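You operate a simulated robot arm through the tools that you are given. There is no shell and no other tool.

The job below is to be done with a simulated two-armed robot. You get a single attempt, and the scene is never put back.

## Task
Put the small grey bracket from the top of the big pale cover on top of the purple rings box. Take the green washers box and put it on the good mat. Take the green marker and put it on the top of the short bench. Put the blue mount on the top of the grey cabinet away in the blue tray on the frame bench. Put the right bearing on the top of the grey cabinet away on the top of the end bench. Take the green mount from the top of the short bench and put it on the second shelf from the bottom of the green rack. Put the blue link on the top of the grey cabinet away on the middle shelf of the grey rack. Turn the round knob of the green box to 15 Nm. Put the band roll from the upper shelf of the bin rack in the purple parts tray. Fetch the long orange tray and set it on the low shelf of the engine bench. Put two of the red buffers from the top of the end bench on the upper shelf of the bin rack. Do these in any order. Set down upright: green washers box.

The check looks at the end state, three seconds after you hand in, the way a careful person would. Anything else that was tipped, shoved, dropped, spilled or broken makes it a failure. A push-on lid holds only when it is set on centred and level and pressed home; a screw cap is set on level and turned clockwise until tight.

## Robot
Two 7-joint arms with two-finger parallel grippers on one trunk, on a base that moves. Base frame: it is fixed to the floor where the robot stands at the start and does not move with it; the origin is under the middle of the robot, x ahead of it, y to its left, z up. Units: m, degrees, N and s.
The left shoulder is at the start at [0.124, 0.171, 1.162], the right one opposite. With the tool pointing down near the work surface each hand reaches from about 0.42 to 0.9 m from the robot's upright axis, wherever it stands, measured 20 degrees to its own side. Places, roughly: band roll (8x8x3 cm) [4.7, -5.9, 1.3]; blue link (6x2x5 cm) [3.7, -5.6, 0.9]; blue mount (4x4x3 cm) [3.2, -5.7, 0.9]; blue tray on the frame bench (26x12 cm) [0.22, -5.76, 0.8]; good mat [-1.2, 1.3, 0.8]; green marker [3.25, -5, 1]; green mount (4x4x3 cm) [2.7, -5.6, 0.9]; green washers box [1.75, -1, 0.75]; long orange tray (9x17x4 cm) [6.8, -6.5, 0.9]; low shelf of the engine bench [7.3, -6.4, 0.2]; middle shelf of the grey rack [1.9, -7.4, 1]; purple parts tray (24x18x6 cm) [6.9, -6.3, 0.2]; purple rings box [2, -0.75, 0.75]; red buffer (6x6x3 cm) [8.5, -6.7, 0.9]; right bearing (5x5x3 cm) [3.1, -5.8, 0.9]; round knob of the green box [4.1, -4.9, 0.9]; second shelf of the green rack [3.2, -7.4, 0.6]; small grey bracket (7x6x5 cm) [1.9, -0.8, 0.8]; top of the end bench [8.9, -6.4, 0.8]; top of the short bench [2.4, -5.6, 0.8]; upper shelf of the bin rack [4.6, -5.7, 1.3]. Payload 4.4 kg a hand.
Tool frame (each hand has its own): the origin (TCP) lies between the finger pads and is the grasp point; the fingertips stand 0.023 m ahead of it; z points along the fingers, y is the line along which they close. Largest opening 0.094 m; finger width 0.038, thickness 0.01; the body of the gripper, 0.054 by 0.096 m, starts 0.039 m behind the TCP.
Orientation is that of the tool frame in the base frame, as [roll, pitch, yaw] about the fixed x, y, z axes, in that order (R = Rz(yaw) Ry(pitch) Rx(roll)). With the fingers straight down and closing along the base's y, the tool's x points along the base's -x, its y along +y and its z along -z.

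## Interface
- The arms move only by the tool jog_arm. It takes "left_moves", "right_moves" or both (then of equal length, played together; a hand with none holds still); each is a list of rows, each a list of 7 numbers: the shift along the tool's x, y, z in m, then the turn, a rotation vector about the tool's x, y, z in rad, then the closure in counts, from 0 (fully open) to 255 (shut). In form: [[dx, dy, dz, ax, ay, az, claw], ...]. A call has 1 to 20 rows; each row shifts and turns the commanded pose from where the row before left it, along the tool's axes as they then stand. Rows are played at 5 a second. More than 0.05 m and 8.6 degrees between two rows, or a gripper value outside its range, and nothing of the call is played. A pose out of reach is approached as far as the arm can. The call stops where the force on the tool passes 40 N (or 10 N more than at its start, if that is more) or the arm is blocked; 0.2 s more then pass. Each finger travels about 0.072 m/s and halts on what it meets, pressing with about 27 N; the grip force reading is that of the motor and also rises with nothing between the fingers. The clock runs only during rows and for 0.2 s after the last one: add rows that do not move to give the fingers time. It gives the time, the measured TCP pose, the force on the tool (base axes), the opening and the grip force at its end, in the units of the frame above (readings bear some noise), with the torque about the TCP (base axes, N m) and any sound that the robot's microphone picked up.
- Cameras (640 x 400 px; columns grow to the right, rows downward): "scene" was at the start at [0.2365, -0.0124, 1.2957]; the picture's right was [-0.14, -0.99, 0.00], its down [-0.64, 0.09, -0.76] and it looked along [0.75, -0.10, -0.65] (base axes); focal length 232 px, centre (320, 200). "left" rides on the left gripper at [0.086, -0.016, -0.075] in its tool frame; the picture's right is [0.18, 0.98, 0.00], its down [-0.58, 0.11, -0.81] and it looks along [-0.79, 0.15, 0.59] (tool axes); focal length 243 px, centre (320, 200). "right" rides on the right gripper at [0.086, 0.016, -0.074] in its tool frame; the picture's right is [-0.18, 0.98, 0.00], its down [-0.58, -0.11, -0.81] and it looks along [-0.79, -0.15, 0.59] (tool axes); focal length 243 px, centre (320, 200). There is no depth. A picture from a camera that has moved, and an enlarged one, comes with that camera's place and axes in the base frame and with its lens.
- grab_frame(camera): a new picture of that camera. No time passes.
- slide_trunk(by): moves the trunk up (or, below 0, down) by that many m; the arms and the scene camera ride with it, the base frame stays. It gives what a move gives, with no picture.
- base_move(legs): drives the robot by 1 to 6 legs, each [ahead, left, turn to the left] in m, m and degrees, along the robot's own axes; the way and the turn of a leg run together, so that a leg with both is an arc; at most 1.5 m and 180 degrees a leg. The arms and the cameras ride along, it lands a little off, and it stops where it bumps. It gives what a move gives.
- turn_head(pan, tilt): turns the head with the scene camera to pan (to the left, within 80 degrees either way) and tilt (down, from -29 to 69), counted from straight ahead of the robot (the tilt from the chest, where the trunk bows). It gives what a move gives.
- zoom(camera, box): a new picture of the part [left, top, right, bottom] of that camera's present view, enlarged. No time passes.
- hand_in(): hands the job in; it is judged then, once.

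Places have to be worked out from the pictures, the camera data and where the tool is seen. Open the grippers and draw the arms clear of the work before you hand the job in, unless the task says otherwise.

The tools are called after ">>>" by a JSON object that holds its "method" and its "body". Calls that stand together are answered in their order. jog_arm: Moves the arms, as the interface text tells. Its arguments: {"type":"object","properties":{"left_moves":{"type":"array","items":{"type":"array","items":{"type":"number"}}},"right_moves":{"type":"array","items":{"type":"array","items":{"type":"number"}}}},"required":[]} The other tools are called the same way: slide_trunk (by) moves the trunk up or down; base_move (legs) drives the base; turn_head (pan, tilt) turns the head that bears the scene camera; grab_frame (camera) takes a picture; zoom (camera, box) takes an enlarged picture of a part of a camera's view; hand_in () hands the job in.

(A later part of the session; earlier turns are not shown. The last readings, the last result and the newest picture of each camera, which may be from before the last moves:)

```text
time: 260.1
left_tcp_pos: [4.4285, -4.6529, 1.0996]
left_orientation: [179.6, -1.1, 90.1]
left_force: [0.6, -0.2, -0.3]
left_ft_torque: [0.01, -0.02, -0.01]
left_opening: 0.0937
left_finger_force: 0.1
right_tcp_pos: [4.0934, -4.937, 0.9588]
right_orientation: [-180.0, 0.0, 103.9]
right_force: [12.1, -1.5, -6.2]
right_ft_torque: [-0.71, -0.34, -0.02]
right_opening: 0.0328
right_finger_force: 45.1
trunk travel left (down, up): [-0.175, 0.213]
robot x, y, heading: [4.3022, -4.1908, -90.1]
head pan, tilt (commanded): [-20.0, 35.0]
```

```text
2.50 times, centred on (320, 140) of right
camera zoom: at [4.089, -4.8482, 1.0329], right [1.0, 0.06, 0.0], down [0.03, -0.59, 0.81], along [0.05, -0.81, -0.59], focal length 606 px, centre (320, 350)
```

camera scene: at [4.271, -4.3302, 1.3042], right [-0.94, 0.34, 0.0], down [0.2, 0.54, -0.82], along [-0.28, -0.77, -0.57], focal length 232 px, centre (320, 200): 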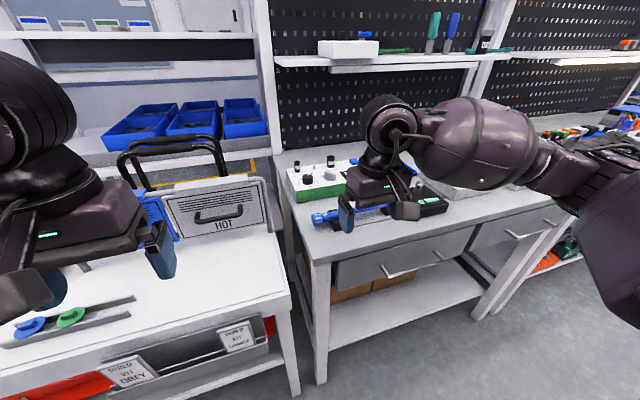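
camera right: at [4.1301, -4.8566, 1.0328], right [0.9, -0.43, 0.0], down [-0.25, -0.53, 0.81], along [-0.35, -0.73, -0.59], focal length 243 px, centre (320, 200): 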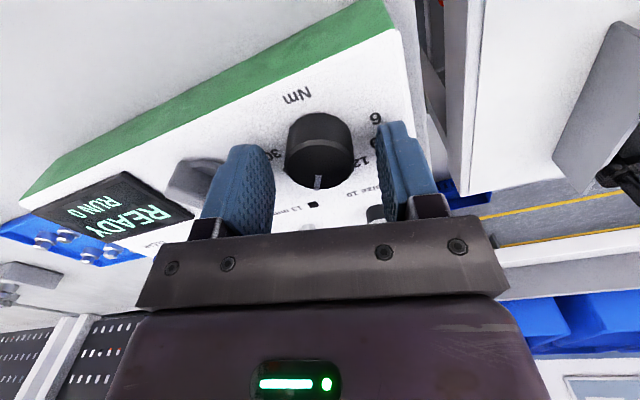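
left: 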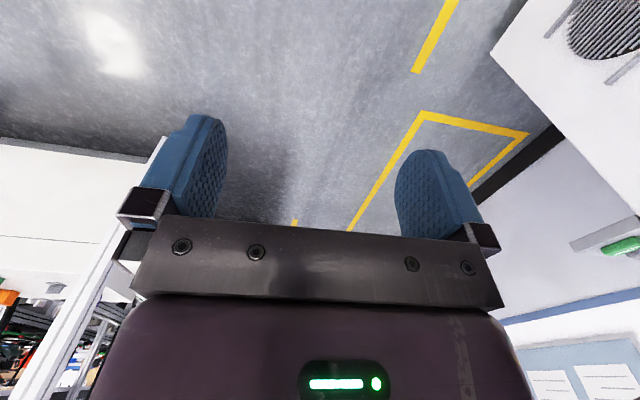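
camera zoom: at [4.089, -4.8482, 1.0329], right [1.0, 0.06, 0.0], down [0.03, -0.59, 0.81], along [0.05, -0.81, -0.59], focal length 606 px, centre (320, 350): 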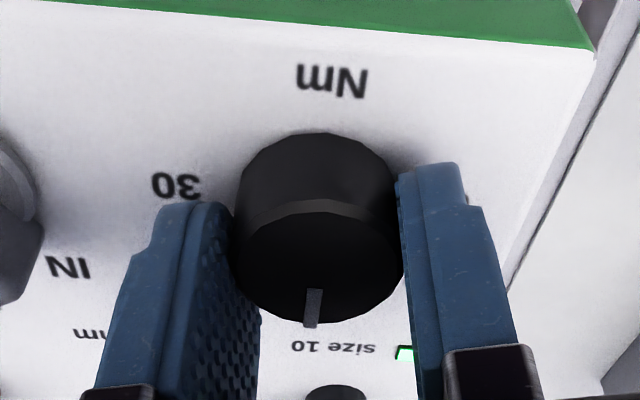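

The pointer now stands within about 5° of straight away (15), still slightly on the 20 side. I add a further ~4°, then release and rise to read it.

>>> {"method": "jog_arm", "body": {"right_moves": [[0, 0, 0, 0, 0, -0.04, 200], [0, 0, 0, 0, 0, -0.035, 200], [0, 0, 0, 0, 0, 0, 200], [0, 0, 0, 0, 0, 0, 150], [0, 0, 0, 0, 0, 0, 100], [0, 0, 0, 0, 0, 0, 100], [0, 0, -0.02, 0, 0, 0, 100], [0, 0, -0.03, 0, 0, 0, 100], [0, 0, -0.03, 0, 0, 0, 100], [0, 0, 0, 0, 0, 0, 100]]}}

>>> {"method": "zoom", "body": {"camera": "right", "box": [260, 0, 400, 140]}}

>>> {"method": "zoom", "body": {"camera": "scene", "box": [285, 165, 355, 215]}}

```text
time: 262.3
left_tcp_pos: [4.4279, -4.6527, 1.0997]
left_orientation: [179.5, -1.0, 90.0]
left_force: [0.4, -0.4, 0.3]
left_ft_torque: [-0.03, 0.03, 0.0]
left_opening: 0.094
left_finger_force: 0.0
right_tcp_pos: [4.0929, -4.9361, 1.0374]
right_orientation: [-180.0, 0.0, 108.0]
right_force: [0.2, -0.1, 0.5]
right_ft_torque: [0.0, -0.05, -0.01]
right_opening: 0.0572
right_finger_force: 0.0
trunk travel left (down, up): [-0.175, 0.213]
robot x, y, heading: [4.3011, -4.1898, -90.0]
head pan, tilt (commanded): [-20.0, 35.0]
```

```text
2.86 times, centred on (330, 70) of right
camera zoom: at [4.0811, -4.8489, 1.1125], right [0.99, 0.13, 0.0], down [0.08, -0.59, 0.81], along [0.1, -0.8, -0.59], focal length 693 px, centre (291, 571)
```

zoom: 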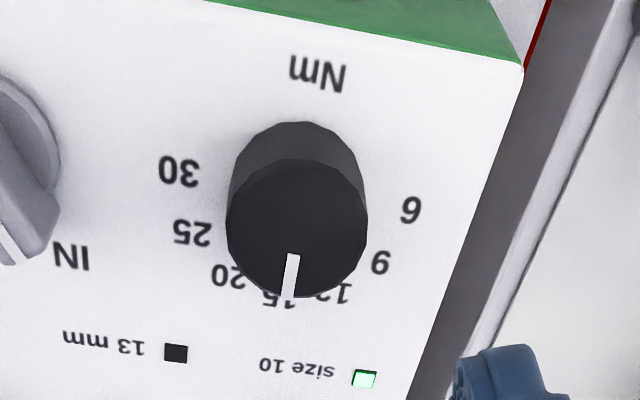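

```text
8.00 times, centred on (320, 190) of scene
camera zoom: at [4.2706, -4.4301, 1.3039], right [-0.94, 0.34, 0.0], down [0.2, 0.54, -0.82], along [-0.28, -0.77, -0.57], focal length 1853 px, centre (320, 280)
```

zoom: 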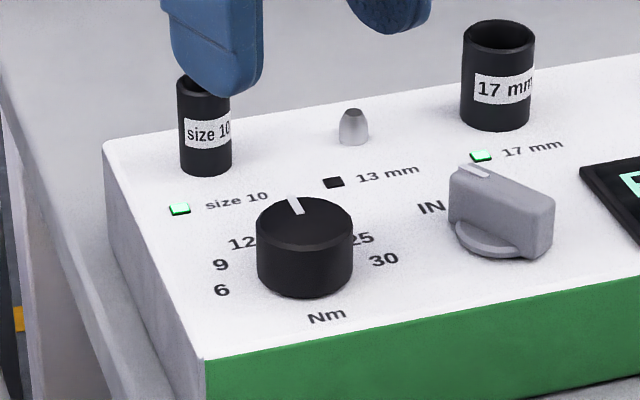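

The knob reads 15. I withdraw the hand, then back up and move along to view the two markers.

>>> {"method": "jog_arm", "body": {"right_moves": [[0, 0, -0.03, 0, 0, 0, 60], [0, 0, 0, 0, 0, 0.105, 0], [0.045, 0, 0, 0, 0, 0.105, 0], [0.045, 0, 0, 0, 0, 0.105, 0], [0.045, 0, 0, 0, 0, 0, 0], [0.045, 0, 0, 0, 0, 0, 0], [0.045, 0, 0, 0, 0, 0, 0]]}}

>>> {"method": "base_move", "body": {"legs": [[-0.3, 0, 0], [0, -1.15, 0]]}}

>>> {"method": "turn_head", "body": {"pan": 0, "tilt": 25}}

>>> {"method": "grab_frame", "body": {"camera": "scene"}}

```text
time: 263.9
left_tcp_pos: [4.4279, -4.653, 1.1001]
left_orientation: [179.5, -1.0, 90.0]
left_force: [-0.9, 0.0, -0.1]
left_ft_torque: [-0.04, -0.02, 0.01]
left_opening: 0.094
left_finger_force: 0.1
right_tcp_pos: [4.0773, -4.7125, 1.0703]
right_orientation: [-179.9, 0.1, 90.0]
right_force: [0.4, 0.1, -0.4]
right_ft_torque: [-0.02, 0.0, 0.06]
right_opening: 0.0938
right_finger_force: 0.1
trunk travel left (down, up): [-0.175, 0.213]
robot x, y, heading: [4.2953, -4.1924, -89.9]
head pan, tilt (commanded): [-20.0, 35.0]
```

```text
time: 275.9
left_tcp_pos: [3.2827, -4.3529, 1.1009]
left_orientation: [179.6, -1.1, 90.1]
left_force: [-0.2, -0.2, -0.1]
left_ft_torque: [-0.01, 0.0, -0.01]
left_opening: 0.094
left_finger_force: 0.0
right_tcp_pos: [2.9338, -4.4132, 1.0691]
right_orientation: [-180.0, 0.1, 90.0]
right_force: [-0.3, -0.5, -1.0]
right_ft_torque: [0.01, 0.03, -0.02]
right_opening: 0.0939
right_finger_force: 0.0
trunk travel left (down, up): [-0.175, 0.213]
robot x, y, heading: [3.1554, -3.8932, -89.8]
head pan, tilt (commanded): [-20.0, 35.0]
```

```text
time: 276.7
left_tcp_pos: [3.2826, -4.3522, 1.1019]
left_orientation: [179.6, -1.0, 90.1]
left_force: [-0.3, -1.0, 0.0]
left_ft_torque: [0.02, 0.03, 0.01]
left_opening: 0.0941
left_finger_force: 0.0
right_tcp_pos: [2.9327, -4.4118, 1.0692]
right_orientation: [-180.0, 0.2, 90.0]
right_force: [0.2, -0.2, 0.0]
right_ft_torque: [0.0, 0.01, -0.04]
right_opening: 0.094
right_finger_force: 0.1
trunk travel left (down, up): [-0.175, 0.213]
robot x, y, heading: [3.1561, -3.8956, -90.1]
head pan, tilt (commanded): [0.0, 25.0]
```

```text
taken
camera scene: at [3.156, -4.1392, 1.3199], right [-1.0, 0.0, 0.0], down [0.0, 0.42, -0.91], along [0.0, -0.91, -0.42], focal length 232 px, centre (320, 200)
```

scene: 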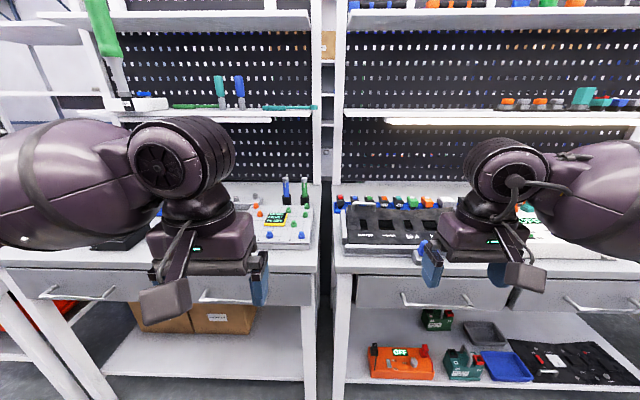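

>>> {"method": "zoom", "body": {"camera": "scene", "box": [230, 160, 350, 250]}}

>>> {"method": "zoom", "body": {"camera": "scene", "box": [60, 0, 220, 120]}}

```text
4.44 times, centred on (290, 205) of scene
camera zoom: at [3.156, -4.1392, 1.3199], right [-1.0, 0.0, 0.0], down [0.0, 0.42, -0.91], along [0.0, -0.91, -0.42], focal length 1029 px, centre (453, 178)
```

zoom: 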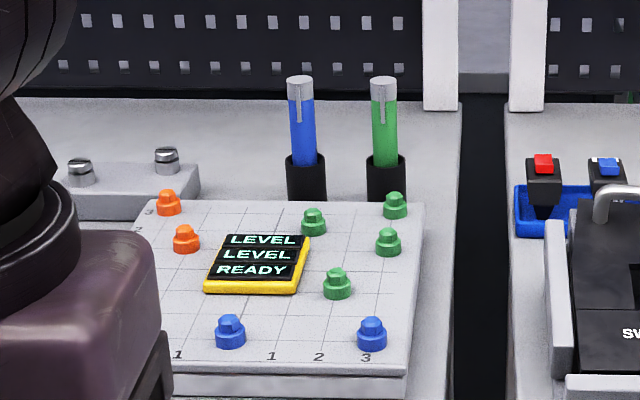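

```text
3.33 times, centred on (140, 60) of scene
camera zoom: at [3.156, -4.1392, 1.3199], right [-1.0, 0.0, 0.0], down [0.0, 0.42, -0.91], along [0.0, -0.91, -0.42], focal length 772 px, centre (920, 667)
```

zoom: 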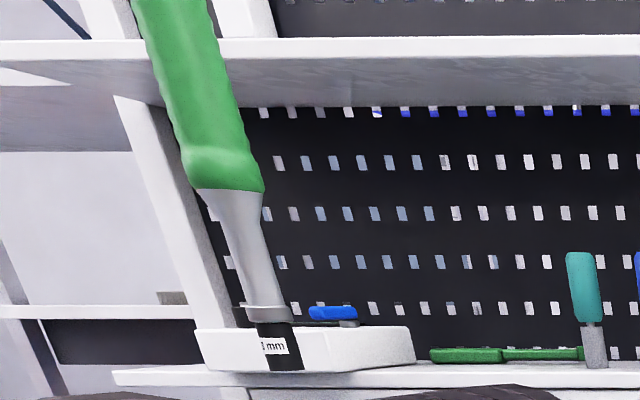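

The green marker stands in a black holder at about (3.213,−4.93), rim z≈0.968, top z≈1.04, with the blue one 7 cm to its left. I move closer to take it with the left hand.

>>> {"method": "base_move", "body": {"legs": [[0.32, 0, 0]]}}

>>> {"method": "turn_head", "body": {"pan": 5, "tilt": 30}}

>>> {"method": "grab_frame", "body": {"camera": "scene"}}

>>> {"method": "grab_frame", "body": {"camera": "left"}}

```text
time: 278.8
left_tcp_pos: [3.2832, -4.6722, 1.1006]
left_orientation: [179.6, -1.0, 90.1]
left_force: [0.1, -0.6, -0.1]
left_ft_torque: [0.04, -0.01, 0.01]
left_opening: 0.0941
left_finger_force: 0.0
right_tcp_pos: [2.9336, -4.7322, 1.0687]
right_orientation: [180.0, 0.2, 89.9]
right_force: [-0.5, 0.2, 0.0]
right_ft_torque: [-0.01, 0.0, 0.0]
right_opening: 0.0938
right_finger_force: 0.1
trunk travel left (down, up): [-0.175, 0.213]
robot x, y, heading: [3.1539, -4.2146, -89.9]
head pan, tilt (commanded): [0.0, 25.0]
```

```text
time: 279.5
left_tcp_pos: [3.2836, -4.6712, 1.0999]
left_orientation: [179.6, -0.9, 90.1]
left_force: [0.0, 0.5, -0.3]
left_ft_torque: [0.04, 0.0, -0.03]
left_opening: 0.0941
left_finger_force: 0.0
right_tcp_pos: [2.9332, -4.7318, 1.0682]
right_orientation: [180.0, 0.0, 90.0]
right_force: [0.3, 1.0, -0.7]
right_ft_torque: [0.02, -0.01, -0.01]
right_opening: 0.094
right_finger_force: 0.0
trunk travel left (down, up): [-0.175, 0.213]
robot x, y, heading: [3.1563, -4.2101, -89.9]
head pan, tilt (commanded): [5.0, 30.0]
```

```text
taken
camera scene: at [3.1643, -4.4564, 1.312], right [-1.0, -0.09, 0.0], down [-0.04, 0.5, -0.87], along [0.08, -0.86, -0.5], focal length 232 px, centre (320, 200)
```

scene: 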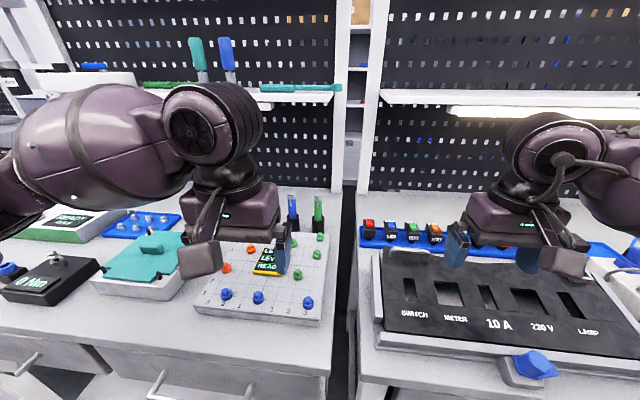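

```text
taken
camera left: at [3.2665, -4.5865, 1.1777], right [0.98, 0.19, 0.01], down [0.1, -0.59, 0.8], along [0.15, -0.78, -0.6], focal length 243 px, centre (320, 200)
```

left: 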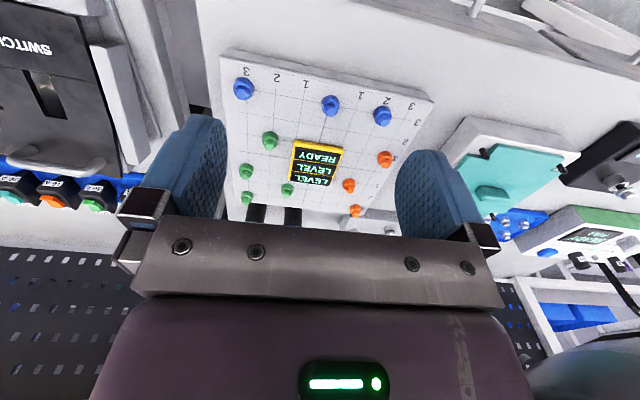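

>>> {"method": "zoom", "body": {"camera": "scene", "box": [260, 170, 350, 240]}}

```text
5.71 times, centred on (305, 205) of scene
camera zoom: at [3.1643, -4.4564, 1.312], right [-1.0, -0.09, 0.0], down [-0.04, 0.5, -0.87], along [0.08, -0.86, -0.5], focal length 1324 px, centre (406, 171)
```

zoom: 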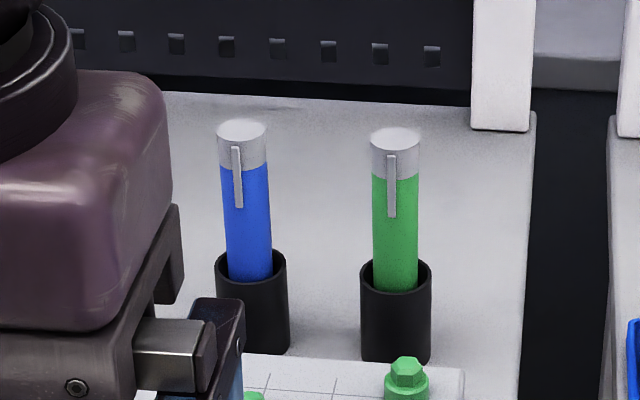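

The marker top is triangulated at (3.218,−5.003,1.013), holder rim z≈0.934. I check the shelf above for clearance.

>>> {"method": "zoom", "body": {"camera": "scene", "box": [240, 60, 400, 200]}}

>>> {"method": "turn_head", "body": {"pan": 5, "tilt": 10}}

>>> {"method": "grab_frame", "body": {"camera": "scene"}}

```text
2.86 times, centred on (320, 130) of scene
camera zoom: at [3.1643, -4.4564, 1.312], right [-1.0, -0.09, 0.0], down [-0.04, 0.5, -0.87], along [0.08, -0.86, -0.5], focal length 662 px, centre (320, 400)
```

zoom: 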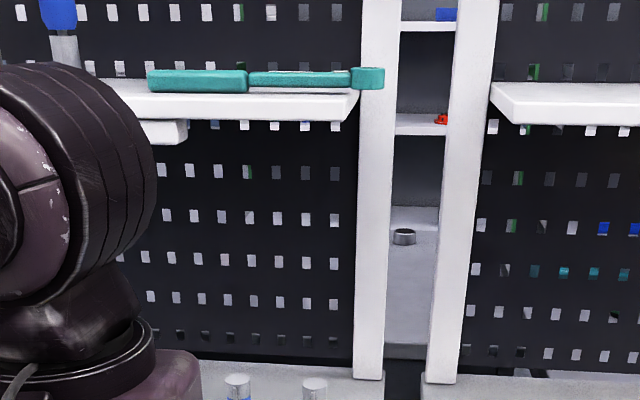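

```text
time: 280.3
left_tcp_pos: [3.2843, -4.6725, 1.1012]
left_orientation: [179.6, -1.0, 90.1]
left_force: [-0.1, -0.5, 0.0]
left_ft_torque: [-0.01, -0.02, 0.0]
left_opening: 0.094
left_finger_force: 0.0
right_tcp_pos: [2.9344, -4.7314, 1.069]
right_orientation: [180.0, 0.0, 89.9]
right_force: [0.1, -0.7, -0.5]
right_ft_torque: [-0.01, 0.01, -0.01]
right_opening: 0.0942
right_finger_force: 0.0
trunk travel left (down, up): [-0.175, 0.213]
robot x, y, heading: [3.1528, -4.2154, -90.1]
head pan, tilt (commanded): [5.0, 10.0]
```

```text
taken
camera scene: at [3.1645, -4.459, 1.3442], right [-1.0, -0.09, 0.0], down [-0.02, 0.17, -0.98], along [0.09, -0.98, -0.17], focal length 232 px, centre (320, 200)
```

scene: 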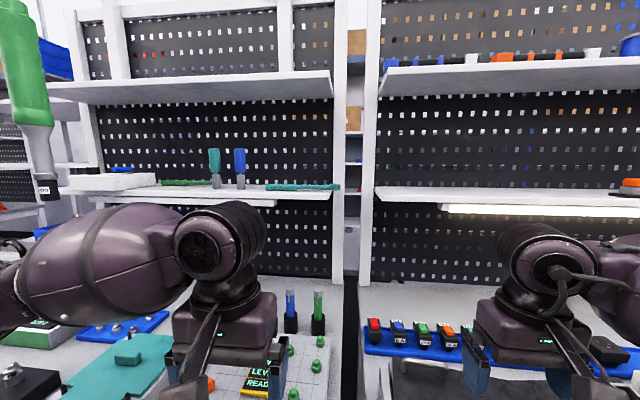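

The shelf front is at y≈−5.06, z≈1.235, so I tilt the left hand 30° back (fingers pointing forward‑down) to keep the wrist clear of it, and approach the marker with fingers half closed.

>>> {"method": "jog_arm", "body": {"left_moves": [[0, 0, 0, 0, -0.131, 0, 60], [0, 0, 0, 0, -0.131, 0, 120], [0, 0, 0, 0, -0.131, 0, 120], [0, 0, 0, 0, -0.131, 0, 120], [0, 0, 0, 0, 0, 0, 120]]}}

>>> {"method": "grab_frame", "body": {"camera": "scene"}}

```text
time: 281.5
left_tcp_pos: [3.2758, -4.6896, 1.1052]
left_orientation: [179.4, 29.0, 89.8]
left_force: [1.2, -0.3, 0.2]
left_ft_torque: [0.0, 0.04, 0.02]
left_opening: 0.0498
left_finger_force: 0.0
left hand out of reach, approached as far as the arm can: row 4
right_tcp_pos: [2.9338, -4.7332, 1.0699]
right_orientation: [180.0, 0.1, 90.0]
right_force: [0.7, -0.8, -0.5]
right_ft_torque: [0.0, -0.02, -0.01]
right_opening: 0.0939
right_finger_force: 0.0
trunk travel left (down, up): [-0.175, 0.213]
robot x, y, heading: [3.1541, -4.2127, -89.8]
head pan, tilt (commanded): [5.0, 10.0]
```

```text
taken
camera scene: at [3.165, -4.459, 1.3443], right [-1.0, -0.09, 0.0], down [-0.02, 0.17, -0.98], along [0.09, -0.98, -0.17], focal length 232 px, centre (320, 200)
```

scene: 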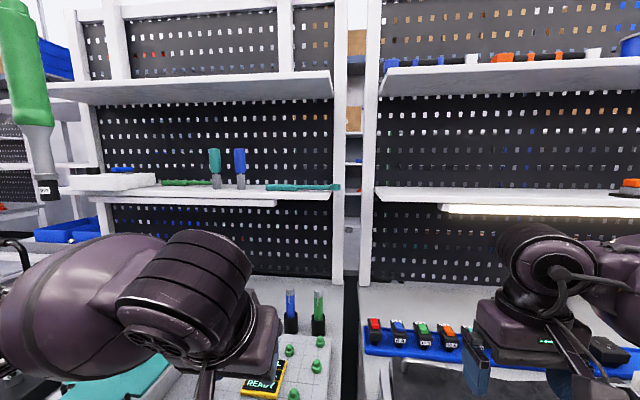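

Nearly the full tilt reached (29°). I advance to the pre-grasp point above and before the marker.

>>> {"method": "jog_arm", "body": {"left_moves": [[-0.03575, -0.00963, 0.02662, 0, 0, 0, 120], [-0.03575, -0.00963, 0.02662, 0, 0, 0, 120], [-0.03575, -0.00963, 0.02662, 0, 0, 0, 120], [-0.03575, -0.00963, 0.02662, 0, 0, 0, 120], [-0.03575, -0.00963, 0.02662, 0, 0, 0, 120], [-0.03575, -0.00963, 0.02662, 0, 0, 0, 120], [0, 0, 0, 0, 0, 0, 120]]}}

>>> {"method": "grab_frame", "body": {"camera": "left"}}

>>> {"method": "turn_head", "body": {"pan": 5, "tilt": 28}}

>>> {"method": "zoom", "body": {"camera": "scene", "box": [220, 120, 380, 240]}}

```text
time: 283.1
left_tcp_pos: [3.2194, -4.9541, 1.0722]
left_orientation: [179.5, 29.2, 89.9]
left_force: [-0.6, -0.7, 0.6]
left_ft_torque: [0.01, 0.03, 0.0]
left_opening: 0.0498
left_finger_force: 0.1
right_tcp_pos: [2.9336, -4.7318, 1.0699]
right_orientation: [180.0, 0.1, 90.0]
right_force: [0.0, 0.3, 0.2]
right_ft_torque: [0.01, 0.0, -0.01]
right_opening: 0.094
right_finger_force: 0.0
trunk travel left (down, up): [-0.175, 0.213]
robot x, y, heading: [3.1575, -4.2122, -89.7]
head pan, tilt (commanded): [5.0, 10.0]
```

```text
taken
camera left: at [3.2032, -4.8421, 1.095], right [0.98, 0.16, -0.08], down [0.1, -0.12, 0.99], along [0.15, -0.98, -0.13], focal length 243 px, centre (320, 200)
```

left: 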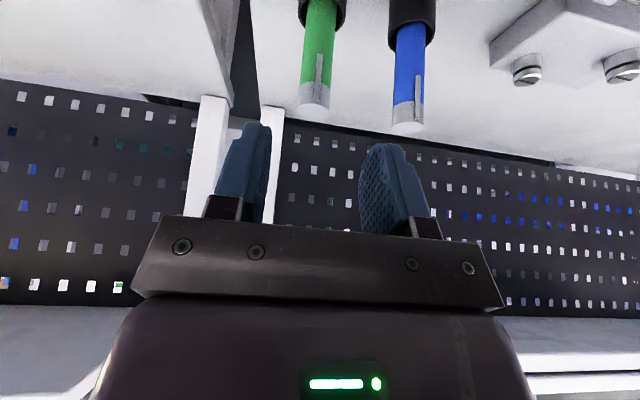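

```text
time: 283.9
left_tcp_pos: [3.2187, -4.9534, 1.0706]
left_orientation: [179.5, 29.1, 90.0]
left_force: [0.1, 0.2, 0.4]
left_ft_torque: [0.01, -0.03, 0.0]
left_opening: 0.0496
left_finger_force: 0.0
right_tcp_pos: [2.933, -4.7317, 1.0692]
right_orientation: [180.0, 0.1, 90.0]
right_force: [-0.2, 0.2, 0.0]
right_ft_torque: [-0.03, 0.0, 0.0]
right_opening: 0.0939
right_finger_force: 0.1
trunk travel left (down, up): [-0.175, 0.213]
robot x, y, heading: [3.1572, -4.212, -89.9]
head pan, tilt (commanded): [5.0, 28.0]
```

```text
3.33 times, centred on (300, 180) of scene
camera zoom: at [3.1644, -4.4572, 1.3152], right [-1.0, -0.09, 0.0], down [-0.04, 0.47, -0.88], along [0.08, -0.88, -0.47], focal length 772 px, centre (387, 267)
```

zoom: 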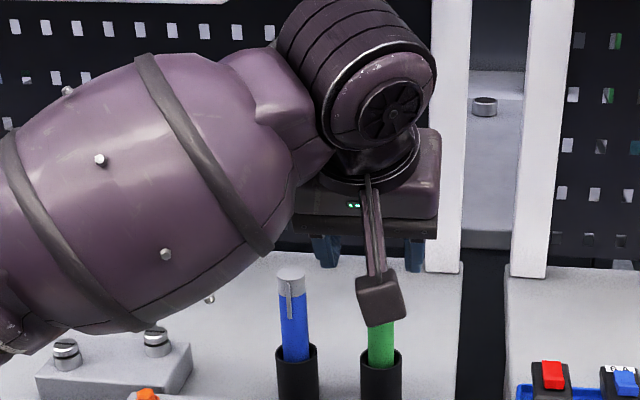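

The marker is centred between the fingers. I advance along the fingers, close, and start lifting straight up.

>>> {"method": "jog_arm", "body": {"left_moves": [[0.0007, -0.0003, 0.03, 0, 0, 0, 120], [0.0007, -0.0003, 0.03, 0, 0, 0, 120], [0.0007, -0.0003, 0.025, 0, 0, 0, 120], [0.0006, 0, 0.015, 0, 0, 0, 120], [0, 0, 0, 0, 0, 0, 120], [0, 0, 0, 0, 0, 0, 200], [0, 0, 0, 0, 0, 0, 230], [0, 0, 0, 0, 0, 0, 230], [0, 0, 0, 0, 0, 0, 230]]}}

>>> {"method": "grab_frame", "body": {"camera": "left"}}

>>> {"method": "zoom", "body": {"camera": "scene", "box": [220, 120, 380, 240]}}

```text
time: 285.9
left_tcp_pos: [3.2177, -5.0007, 0.9812]
left_orientation: [179.5, 29.1, 89.8]
left_force: [-0.6, 1.4, -1.1]
left_ft_torque: [0.02, 0.0, -0.04]
left_opening: 0.0216
left_finger_force: 27.0
right_tcp_pos: [2.9334, -4.7321, 1.0687]
right_orientation: [180.0, 0.1, 90.0]
right_force: [-0.4, -0.3, 0.0]
right_ft_torque: [0.02, 0.0, -0.04]
right_opening: 0.094
right_finger_force: 0.0
trunk travel left (down, up): [-0.175, 0.213]
robot x, y, heading: [3.1569, -4.2088, -89.8]
head pan, tilt (commanded): [5.0, 28.0]
```

```text
taken
camera left: at [3.2022, -4.889, 1.0056], right [0.98, 0.16, -0.08], down [0.1, -0.12, 0.99], along [0.15, -0.98, -0.13], focal length 243 px, centre (320, 200)
```

left: 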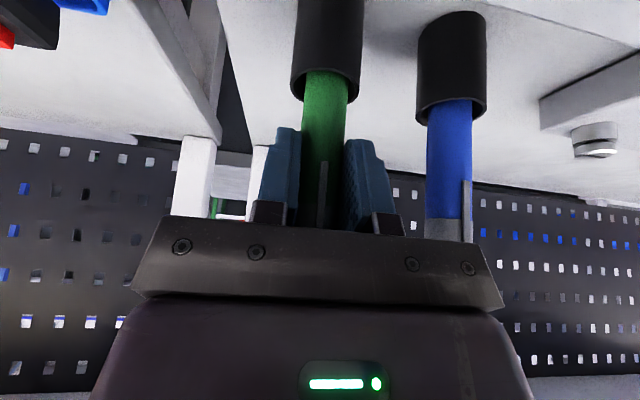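

```text
3.33 times, centred on (300, 180) of scene
camera zoom: at [3.1644, -4.4572, 1.3151], right [-1.0, -0.09, 0.0], down [-0.04, 0.47, -0.88], along [0.08, -0.88, -0.47], focal length 772 px, centre (387, 267)
```

zoom: 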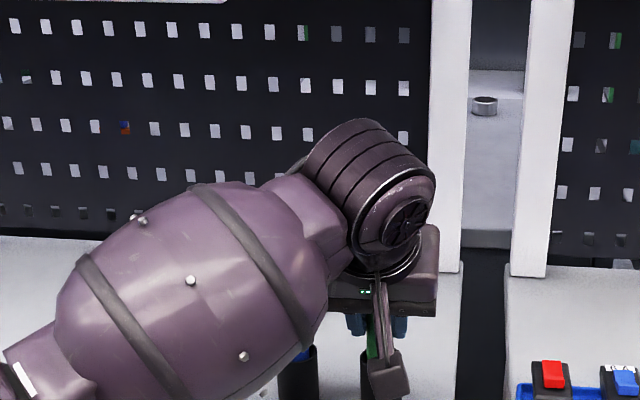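

Gripped at 21.6 mm. I lift straight up slowly to draw it from the holder.

>>> {"method": "jog_arm", "body": {"left_moves": [[-0.0029, 0, -0.0052, 0, 0, 0, 240], [-0.0039, 0, -0.007, 0, 0, 0, 240], [-0.0039, 0, -0.007, 0, 0, 0, 240], [-0.0049, 0, -0.0087, 0, 0, 0, 240], [-0.0049, 0, -0.0087, 0, 0, 0, 240], [-0.0049, 0, -0.0087, 0, 0, 0, 240], [-0.0049, 0, -0.0087, 0, 0, 0, 240], [-0.0049, 0, -0.0087, 0, 0, 0, 240], [-0.0049, 0, -0.0087, 0, 0, 0, 240], [0, 0, 0, 0, 0, 0, 240]]}}

>>> {"method": "grab_frame", "body": {"camera": "left"}}

>>> {"method": "zoom", "body": {"camera": "scene", "box": [220, 120, 380, 240]}}

```text
time: 288.1
left_tcp_pos: [3.2181, -5.0, 1.0628]
left_orientation: [179.5, 29.0, 89.8]
left_force: [0.0, -0.4, -0.6]
left_ft_torque: [0.02, 0.01, 0.01]
left_opening: 0.0217
left_finger_force: 27.7
right_tcp_pos: [2.9337, -4.7309, 1.0696]
right_orientation: [179.9, 0.2, 89.9]
right_force: [0.0, -1.1, 1.0]
right_ft_torque: [0.01, -0.03, 0.02]
right_opening: 0.0941
right_finger_force: 0.1
trunk travel left (down, up): [-0.175, 0.213]
robot x, y, heading: [3.1554, -4.2124, -89.9]
head pan, tilt (commanded): [5.0, 28.0]
```

```text
taken
camera left: at [3.2017, -4.8892, 1.0873], right [0.98, 0.16, -0.08], down [0.1, -0.12, 0.99], along [0.15, -0.98, -0.13], focal length 243 px, centre (320, 200)
```

left: 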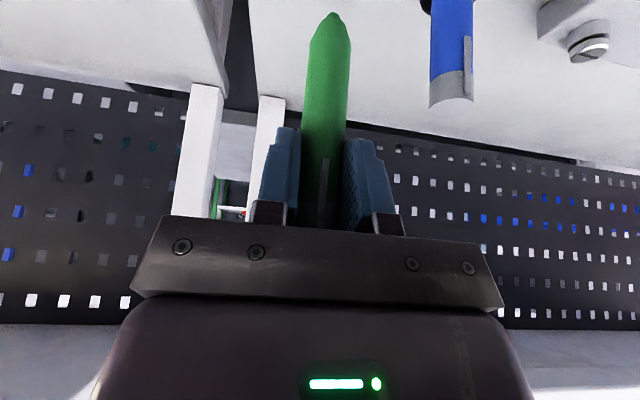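

```text
3.33 times, centred on (300, 180) of scene
camera zoom: at [3.1644, -4.4574, 1.315], right [-1.0, -0.09, 0.0], down [-0.04, 0.47, -0.88], along [0.08, -0.88, -0.47], focal length 772 px, centre (387, 267)
```

zoom: 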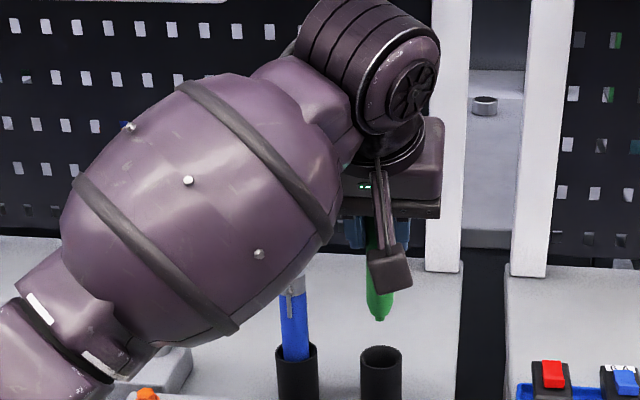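

The marker is out; it has a tapered tip, so I will have to lay it down on the short bench later. I draw the hand back, and then drive around the left end of the benches to reach the area behind them.

>>> {"method": "jog_arm", "body": {"left_moves": [[0.035, 0.01, -0.0194, 0, 0, 0, 240], [0.035, 0.01, -0.0194, 0, 0, 0, 240], [0.035, 0.01, -0.0194, 0, 0, 0, 240], [0.035, 0.01, -0.0194, 0, 0, 0, 240], [0.035, 0.01, -0.0194, 0, 0, 0, 240], [0.035, 0.01, -0.0194, 0, 0, 0, 240], [0.03, 0.01, -0.0168, 0, 0, 0, 240], [0, 0, 0, 0, 0, 0, 240]]}}

>>> {"method": "grab_frame", "body": {"camera": "left"}}

```text
time: 289.9
left_tcp_pos: [3.2875, -4.7261, 1.063]
left_orientation: [179.5, 28.9, 89.8]
left_force: [-0.3, -1.2, 0.2]
left_ft_torque: [0.02, 0.0, -0.01]
left_opening: 0.0216
left_finger_force: 26.8
right_tcp_pos: [2.934, -4.7316, 1.0695]
right_orientation: [-180.0, 0.0, 90.1]
right_force: [-0.5, 0.4, -0.7]
right_ft_torque: [-0.01, -0.03, 0.04]
right_opening: 0.0938
right_finger_force: 0.1
trunk travel left (down, up): [-0.175, 0.213]
robot x, y, heading: [3.1563, -4.2128, -90.0]
head pan, tilt (commanded): [5.0, 28.0]
```

```text
taken
camera left: at [3.2699, -4.6145, 1.0877], right [0.98, 0.16, -0.08], down [0.1, -0.12, 0.99], along [0.15, -0.98, -0.13], focal length 243 px, centre (320, 200)
```

left: 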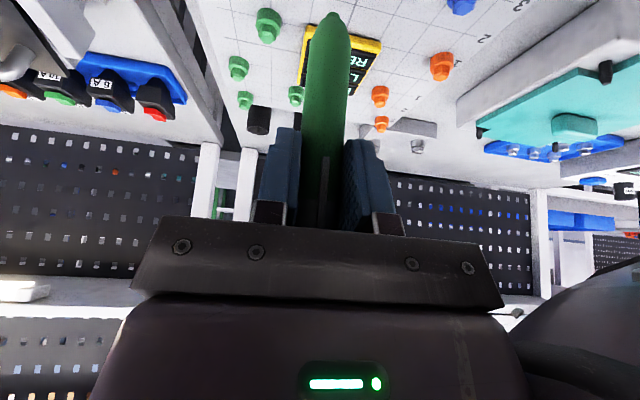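

Before going the long way left, I check whether the right side (x≈5.3–6) offers a shorter way to the back and to the engine bench. I drive along the aisle to x≈4.5 and look.

>>> {"method": "base_move", "body": {"legs": [[-0.42, 0, 0], [0, 1.3, 0], [0, 0, 40]]}}

>>> {"method": "turn_head", "body": {"pan": 0, "tilt": 22}}

>>> {"method": "grab_frame", "body": {"camera": "scene"}}

>>> {"method": "turn_head", "body": {"pan": 40, "tilt": 22}}

>>> {"method": "grab_frame", "body": {"camera": "scene"}}

```text
time: 305.6
left_tcp_pos: [4.8906, -4.1049, 1.063]
left_orientation: [179.5, 29.1, 129.8]
left_force: [0.4, 0.4, -0.1]
left_ft_torque: [0.0, -0.01, -0.02]
left_opening: 0.0214
left_finger_force: 27.2
right_tcp_pos: [4.6235, -4.3363, 1.0686]
right_orientation: [179.9, 0.1, 129.9]
right_force: [1.0, 0.0, -1.0]
right_ft_torque: [0.0, 0.0, -0.01]
right_opening: 0.094
right_finger_force: 0.1
trunk travel left (down, up): [-0.175, 0.213]
robot x, y, heading: [4.4589, -3.7966, -49.9]
head pan, tilt (commanded): [5.0, 28.0]
```

```text
time: 306.3
left_tcp_pos: [4.8907, -4.1058, 1.0644]
left_orientation: [179.5, 29.0, 129.8]
left_force: [-0.3, -0.4, -1.4]
left_ft_torque: [-0.01, -0.01, -0.01]
left_opening: 0.0218
left_finger_force: 26.9
right_tcp_pos: [4.6248, -4.3354, 1.0684]
right_orientation: [179.9, 0.1, 130.0]
right_force: [0.2, 0.1, -0.5]
right_ft_torque: [-0.01, -0.02, 0.0]
right_opening: 0.0938
right_finger_force: 0.0
trunk travel left (down, up): [-0.175, 0.213]
robot x, y, heading: [4.4593, -3.7931, -50.0]
head pan, tilt (commanded): [0.0, 22.0]
```

```text
taken
camera scene: at [4.6193, -3.9844, 1.3247], right [-0.77, -0.64, 0.0], down [-0.24, 0.29, -0.93], along [0.6, -0.71, -0.38], focal length 232 px, centre (320, 200)
```

scene: 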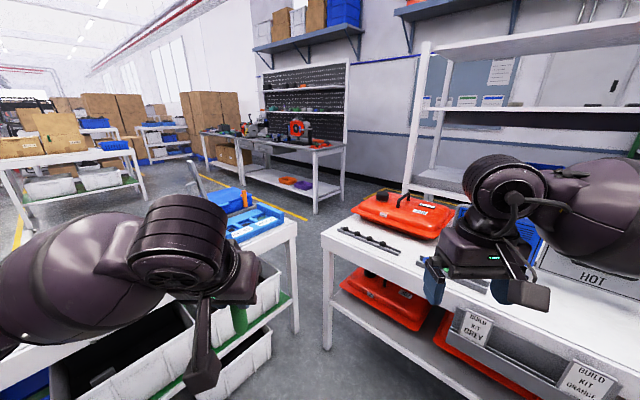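

```text
time: 307.4
left_tcp_pos: [4.8915, -4.1057, 1.0644]
left_orientation: [179.4, 29.1, 129.8]
left_force: [0.3, 0.1, 0.5]
left_ft_torque: [0.02, 0.02, 0.01]
left_opening: 0.0216
left_finger_force: 27.0
right_tcp_pos: [4.6256, -4.336, 1.0693]
right_orientation: [179.9, 0.1, 129.8]
right_force: [-0.5, 0.3, -0.1]
right_ft_torque: [-0.01, -0.01, -0.02]
right_opening: 0.0938
right_finger_force: 0.1
trunk travel left (down, up): [-0.175, 0.213]
robot x, y, heading: [4.46, -3.7941, -49.6]
head pan, tilt (commanded): [40.0, 22.0]
```

```text
taken
camera scene: at [4.651, -3.9295, 1.3247], right [-0.18, -0.98, 0.0], down [-0.37, 0.07, -0.93], along [0.91, -0.16, -0.37], focal length 232 px, centre (320, 200)
```

scene: 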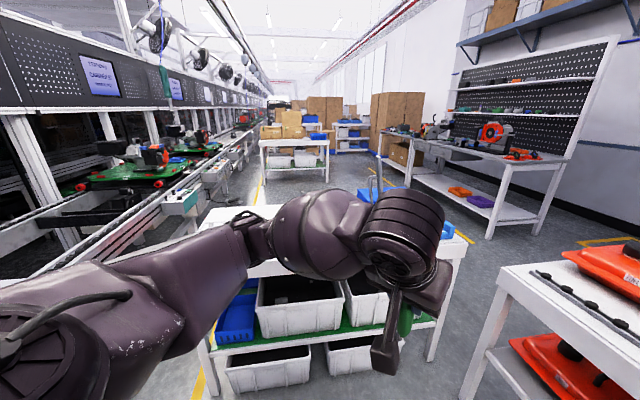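

The bins table blocks this side (gap only ~0.2 m), so I take the way around the left end: turn to heading 0 and drive backwards along the aisle.

>>> {"method": "base_move", "body": {"legs": [[0, 0, 50], [-1.5, 0, 0], [-1.5, 0, 0], [-1.5, 0, 0]]}}

```text
time: 331.1
left_tcp_pos: [0.4772, -3.6521, 1.0641]
left_orientation: [179.4, 29.1, 179.3]
left_force: [0.3, 0.3, 0.0]
left_ft_torque: [0.0, 0.03, 0.02]
left_opening: 0.0216
left_finger_force: 26.5
right_tcp_pos: [0.4795, -4.0056, 1.0691]
right_orientation: [179.9, 0.1, 179.4]
right_force: [-0.2, -0.1, -0.1]
right_ft_torque: [0.02, 0.01, -0.01]
right_opening: 0.0938
right_finger_force: 0.0
trunk travel left (down, up): [-0.175, 0.213]
robot x, y, heading: [-0.0368, -3.7807, -0.6]
head pan, tilt (commanded): [40.0, 22.0]
```

>>> {"method": "base_move", "body": {"legs": [[-1.4, 0, 0], [-0.5, 0, 0], [0, 0, -89]]}}

>>> {"method": "turn_head", "body": {"pan": 0, "tilt": 20}}

>>> {"method": "grab_frame", "body": {"camera": "scene"}}

>>> {"method": "turn_head", "body": {"pan": 50, "tilt": 20}}

>>> {"method": "grab_frame", "body": {"camera": "scene"}}

```text
time: 344.4
left_tcp_pos: [-1.8014, -4.2821, 1.0643]
left_orientation: [179.5, 29.0, 91.1]
left_force: [-0.4, -0.5, -0.8]
left_ft_torque: [-0.02, 0.01, 0.01]
left_opening: 0.0209
left_finger_force: 27.0
right_tcp_pos: [-2.1525, -4.2959, 1.0686]
right_orientation: [180.0, 0.1, 91.3]
right_force: [-0.1, 0.6, -0.3]
right_ft_torque: [0.02, 0.01, -0.01]
right_opening: 0.0941
right_finger_force: 0.2
trunk travel left (down, up): [-0.175, 0.213]
robot x, y, heading: [-1.9414, -3.7727, -88.4]
head pan, tilt (commanded): [40.0, 22.0]
```

```text
time: 345.5
left_tcp_pos: [-1.8, -4.2828, 1.0636]
left_orientation: [179.5, 29.1, 91.2]
left_force: [-0.4, 0.1, -0.9]
left_ft_torque: [0.01, -0.02, 0.0]
left_opening: 0.0212
left_finger_force: 26.6
right_tcp_pos: [-2.1529, -4.2962, 1.0683]
right_orientation: [180.0, 0.2, 91.2]
right_force: [-0.4, -0.7, 0.1]
right_ft_torque: [-0.03, 0.02, 0.02]
right_opening: 0.0941
right_finger_force: 0.0
trunk travel left (down, up): [-0.175, 0.213]
robot x, y, heading: [-1.9437, -3.7737, -88.6]
head pan, tilt (commanded): [0.0, 20.0]
```

```text
taken
camera scene: at [-1.9363, -4.0182, 1.328], right [-1.0, -0.02, 0.0], down [-0.01, 0.34, -0.94], along [0.02, -0.94, -0.34], focal length 232 px, centre (320, 200)
```

scene: 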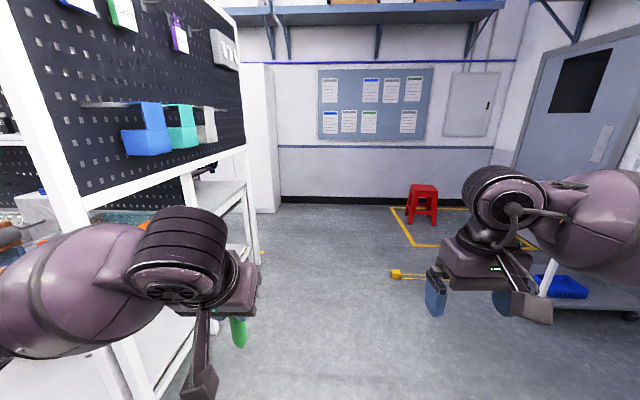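

```text
time: 346.7
left_tcp_pos: [-1.7995, -4.2815, 1.0637]
left_orientation: [179.6, 29.0, 91.3]
left_force: [-0.9, -0.2, -1.8]
left_ft_torque: [-0.01, 0.0, 0.0]
left_opening: 0.0216
left_finger_force: 27.1
right_tcp_pos: [-2.1526, -4.2962, 1.0696]
right_orientation: [180.0, 0.1, 91.3]
right_force: [0.0, 1.0, 0.4]
right_ft_torque: [0.0, 0.0, 0.01]
right_opening: 0.094
right_finger_force: 0.1
trunk travel left (down, up): [-0.175, 0.213]
robot x, y, heading: [-1.9428, -3.7714, -88.7]
head pan, tilt (commanded): [50.0, 20.0]
```

```text
taken
camera scene: at [-1.866, -3.9833, 1.328], right [-0.62, -0.78, 0.0], down [-0.27, 0.21, -0.94], along [0.73, -0.59, -0.34], focal length 232 px, centre (320, 200)
```

scene: 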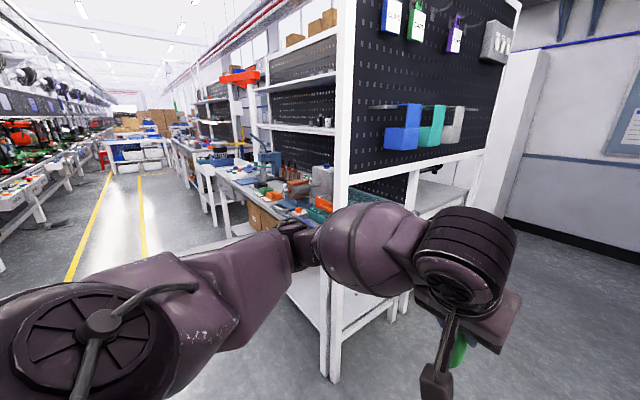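

The back aisle lies between y≈−5.95 and −7.15. I swing a bit wide of the pegboard end and drive down to y≈−6.5.

>>> {"method": "base_move", "body": {"legs": [[0.43, -0.17, 0], [1.15, 0, 0], [1.15, 0, 0]]}}

>>> {"method": "turn_head", "body": {"pan": 78, "tilt": 18}}

>>> {"method": "grab_frame", "body": {"camera": "scene"}}

```text
time: 360.4
left_tcp_pos: [-1.8914, -7.0235, 1.0644]
left_orientation: [179.5, 29.1, 92.0]
left_force: [0.2, 0.3, -0.4]
left_ft_torque: [-0.03, 0.05, 0.02]
left_opening: 0.0212
left_finger_force: 27.3
right_tcp_pos: [-2.2443, -7.042, 1.0695]
right_orientation: [-179.9, 0.1, 92.0]
right_force: [0.1, 0.0, 0.3]
right_ft_torque: [0.0, 0.0, -0.03]
right_opening: 0.094
right_finger_force: 0.0
trunk travel left (down, up): [-0.175, 0.213]
robot x, y, heading: [-2.0373, -6.5185, -87.8]
head pan, tilt (commanded): [50.0, 20.0]
```

```text
time: 361.4
left_tcp_pos: [-1.8904, -7.0236, 1.0649]
left_orientation: [179.5, 29.1, 92.0]
left_force: [-0.3, 0.7, -0.2]
left_ft_torque: [0.01, 0.0, -0.05]
left_opening: 0.0215
left_finger_force: 27.0
right_tcp_pos: [-2.2424, -7.0419, 1.0694]
right_orientation: [-180.0, 0.1, 92.2]
right_force: [0.5, -1.3, 1.4]
right_ft_torque: [0.04, 0.01, 0.0]
right_opening: 0.0942
right_finger_force: 0.0
trunk travel left (down, up): [-0.175, 0.213]
robot x, y, heading: [-2.0402, -6.5161, -87.6]
head pan, tilt (commanded): [78.0, 18.0]
```

```text
taken
camera scene: at [-1.9426, -6.6848, 1.3312], right [-0.17, -0.99, 0.0], down [-0.3, 0.05, -0.95], along [0.94, -0.16, -0.31], focal length 232 px, centre (320, 200)
```

scene: 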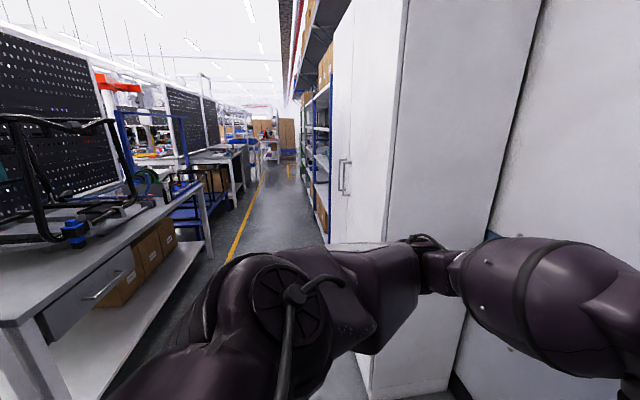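

The aisle is only about 1 m wide, so I'll travel sideways facing the benches. I turn here in the open to face +y.

>>> {"method": "base_move", "body": {"legs": [[0, 0, 89], [0, 0, 88.6]]}}

>>> {"method": "turn_head", "body": {"pan": -60, "tilt": 22}}

>>> {"method": "grab_frame", "body": {"camera": "scene"}}

```text
time: 369.4
left_tcp_pos: [-2.1783, -6.0039, 1.0628]
left_orientation: [179.5, 29.2, -89.3]
left_force: [0.5, 0.2, -0.2]
left_ft_torque: [0.0, -0.01, -0.02]
left_opening: 0.0216
left_finger_force: 26.8
right_tcp_pos: [-1.8254, -5.993, 1.07]
right_orientation: [-180.0, 0.2, -89.1]
right_force: [-0.1, 0.3, -0.4]
right_ft_torque: [0.02, 0.0, 0.02]
right_opening: 0.0937
right_finger_force: 0.2
trunk travel left (down, up): [-0.175, 0.213]
robot x, y, heading: [-2.0407, -6.5161, 90.7]
head pan, tilt (commanded): [78.0, 18.0]
```

```text
time: 371.6
left_tcp_pos: [-2.1773, -6.0039, 1.0645]
left_orientation: [179.5, 29.1, -89.3]
left_force: [-0.4, -0.3, 0.0]
left_ft_torque: [-0.03, 0.01, 0.01]
left_opening: 0.0214
left_finger_force: 26.6
right_tcp_pos: [-1.8254, -5.9922, 1.0692]
right_orientation: [-179.9, 0.1, -89.1]
right_force: [0.1, -0.2, -0.3]
right_ft_torque: [-0.04, 0.0, 0.0]
right_opening: 0.0939
right_finger_force: 0.0
trunk travel left (down, up): [-0.175, 0.213]
robot x, y, heading: [-2.0392, -6.5134, 90.9]
head pan, tilt (commanded): [-60.0, 22.0]
```

```text
taken
camera scene: at [-1.9631, -6.3156, 1.3247], right [0.51, -0.86, 0.0], down [-0.32, -0.19, -0.93], along [0.8, 0.48, -0.37], focal length 232 px, centre (320, 200)
```

scene: 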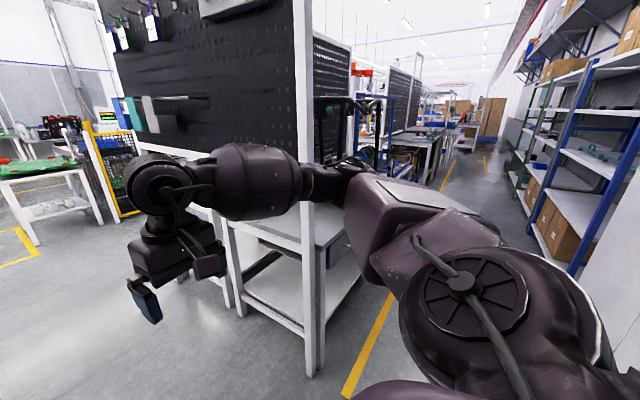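

I back to y≈−6.66 and slide right along the aisle, checking as I go.

>>> {"method": "base_move", "body": {"legs": [[-0.14, 0, -0.9], [0, -1.2, 0]]}}

>>> {"method": "turn_head", "body": {"pan": -40, "tilt": 22}}

>>> {"method": "grab_frame", "body": {"camera": "scene"}}

```text
time: 383.2
left_tcp_pos: [-0.9804, -6.1394, 1.0645]
left_orientation: [179.5, 29.0, -90.1]
left_force: [-0.3, -0.6, -0.3]
left_ft_torque: [-0.01, 0.0, 0.0]
left_opening: 0.0214
left_finger_force: 26.7
right_tcp_pos: [-0.6267, -6.1349, 1.0692]
right_orientation: [-180.0, 0.1, -89.9]
right_force: [0.7, 0.4, 0.6]
right_ft_torque: [0.0, -0.01, 0.02]
right_opening: 0.0941
right_finger_force: 0.0
trunk travel left (down, up): [-0.175, 0.213]
robot x, y, heading: [-0.8524, -6.6526, 90.0]
head pan, tilt (commanded): [-60.0, 22.0]
```

```text
time: 384.0
left_tcp_pos: [-0.9801, -6.1407, 1.063]
left_orientation: [179.5, 29.1, -90.1]
left_force: [0.4, -0.2, -1.3]
left_ft_torque: [0.0, 0.01, 0.02]
left_opening: 0.0216
left_finger_force: 27.1
right_tcp_pos: [-0.6262, -6.1352, 1.0686]
right_orientation: [180.0, 0.2, -89.9]
right_force: [0.3, 0.1, 0.8]
right_ft_torque: [-0.01, 0.0, 0.01]
right_opening: 0.0941
right_finger_force: 0.1
trunk travel left (down, up): [-0.175, 0.213]
robot x, y, heading: [-0.8495, -6.6542, 90.1]
head pan, tilt (commanded): [-40.0, 22.0]
```

```text
taken
camera scene: at [-0.7899, -6.4311, 1.3247], right [0.77, -0.64, 0.0], down [-0.24, -0.29, -0.93], along [0.59, 0.71, -0.37], focal length 232 px, centre (320, 200)
```

scene: 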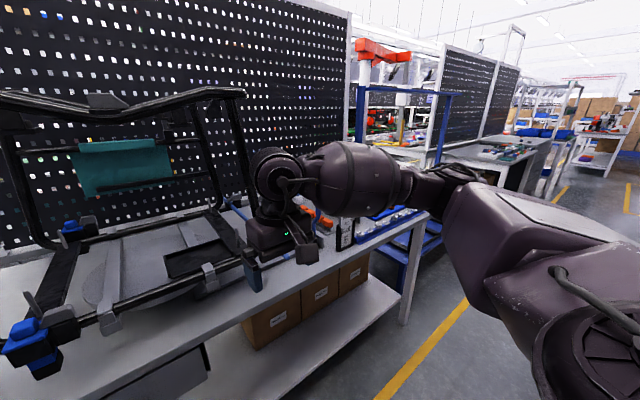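

The frame bench carries the black frame, and the blue tray is at its right end. I continue along.

>>> {"method": "base_move", "body": {"legs": [[0, -1.1, 0]]}}

>>> {"method": "turn_head", "body": {"pan": 0, "tilt": 35}}

>>> {"method": "grab_frame", "body": {"camera": "scene"}}

>>> {"method": "turn_head", "body": {"pan": -55, "tilt": 25}}

>>> {"method": "grab_frame", "body": {"camera": "scene"}}

```text
time: 393.9
left_tcp_pos: [0.1173, -6.1412, 1.064]
left_orientation: [179.3, 29.1, -90.6]
left_force: [-1.0, -0.4, 0.2]
left_ft_torque: [-0.01, 0.01, -0.01]
left_opening: 0.0214
left_finger_force: 26.7
right_tcp_pos: [0.47, -6.1394, 1.069]
right_orientation: [-180.0, 0.1, -90.3]
right_force: [0.5, -0.7, 0.1]
right_ft_torque: [0.02, 0.0, -0.02]
right_opening: 0.0939
right_finger_force: 0.0
trunk travel left (down, up): [-0.175, 0.213]
robot x, y, heading: [0.2456, -6.6542, 89.8]
head pan, tilt (commanded): [-40.0, 22.0]
```

```text
time: 395.0
left_tcp_pos: [0.1163, -6.1425, 1.0628]
left_orientation: [179.5, 29.1, -90.6]
left_force: [0.2, 0.4, -1.0]
left_ft_torque: [0.01, -0.01, -0.03]
left_opening: 0.0216
left_finger_force: 27.6
right_tcp_pos: [0.4691, -6.1383, 1.0695]
right_orientation: [-180.0, 0.1, -90.4]
right_force: [0.5, 0.0, 0.5]
right_ft_torque: [0.02, 0.04, -0.02]
right_opening: 0.0937
right_finger_force: 0.0
trunk travel left (down, up): [-0.175, 0.213]
robot x, y, heading: [0.2427, -6.6537, 89.4]
head pan, tilt (commanded): [0.0, 35.0]
```

```text
taken
camera scene: at [0.2452, -6.4166, 1.3042], right [1.0, -0.01, 0.0], down [0.0, -0.57, -0.82], along [0.01, 0.82, -0.57], focal length 232 px, centre (320, 200)
```

scene: 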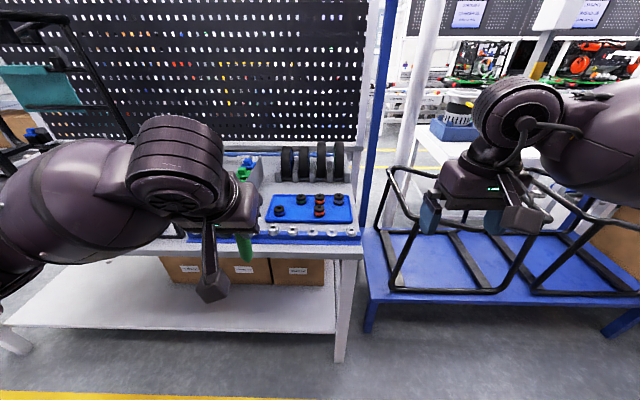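

```text
time: 396.2
left_tcp_pos: [0.116, -6.1419, 1.0647]
left_orientation: [179.5, 29.1, -90.5]
left_force: [-0.5, 0.5, 0.2]
left_ft_torque: [0.0, 0.01, 0.01]
left_opening: 0.0215
left_finger_force: 26.8
right_tcp_pos: [0.4694, -6.139, 1.0695]
right_orientation: [179.9, 0.0, -90.4]
right_force: [0.3, -0.1, 0.9]
right_ft_torque: [0.02, 0.0, 0.01]
right_opening: 0.0942
right_finger_force: 0.1
trunk travel left (down, up): [-0.175, 0.213]
robot x, y, heading: [0.2411, -6.6543, 89.2]
head pan, tilt (commanded): [-55.0, 25.0]
```

```text
taken
camera scene: at [0.3203, -6.4522, 1.3199], right [0.57, -0.82, 0.0], down [-0.35, -0.24, -0.91], along [0.75, 0.52, -0.42], focal length 232 px, centre (320, 200)
```

scene: 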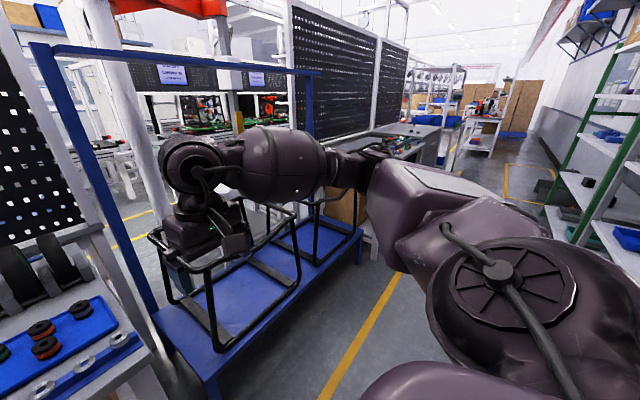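

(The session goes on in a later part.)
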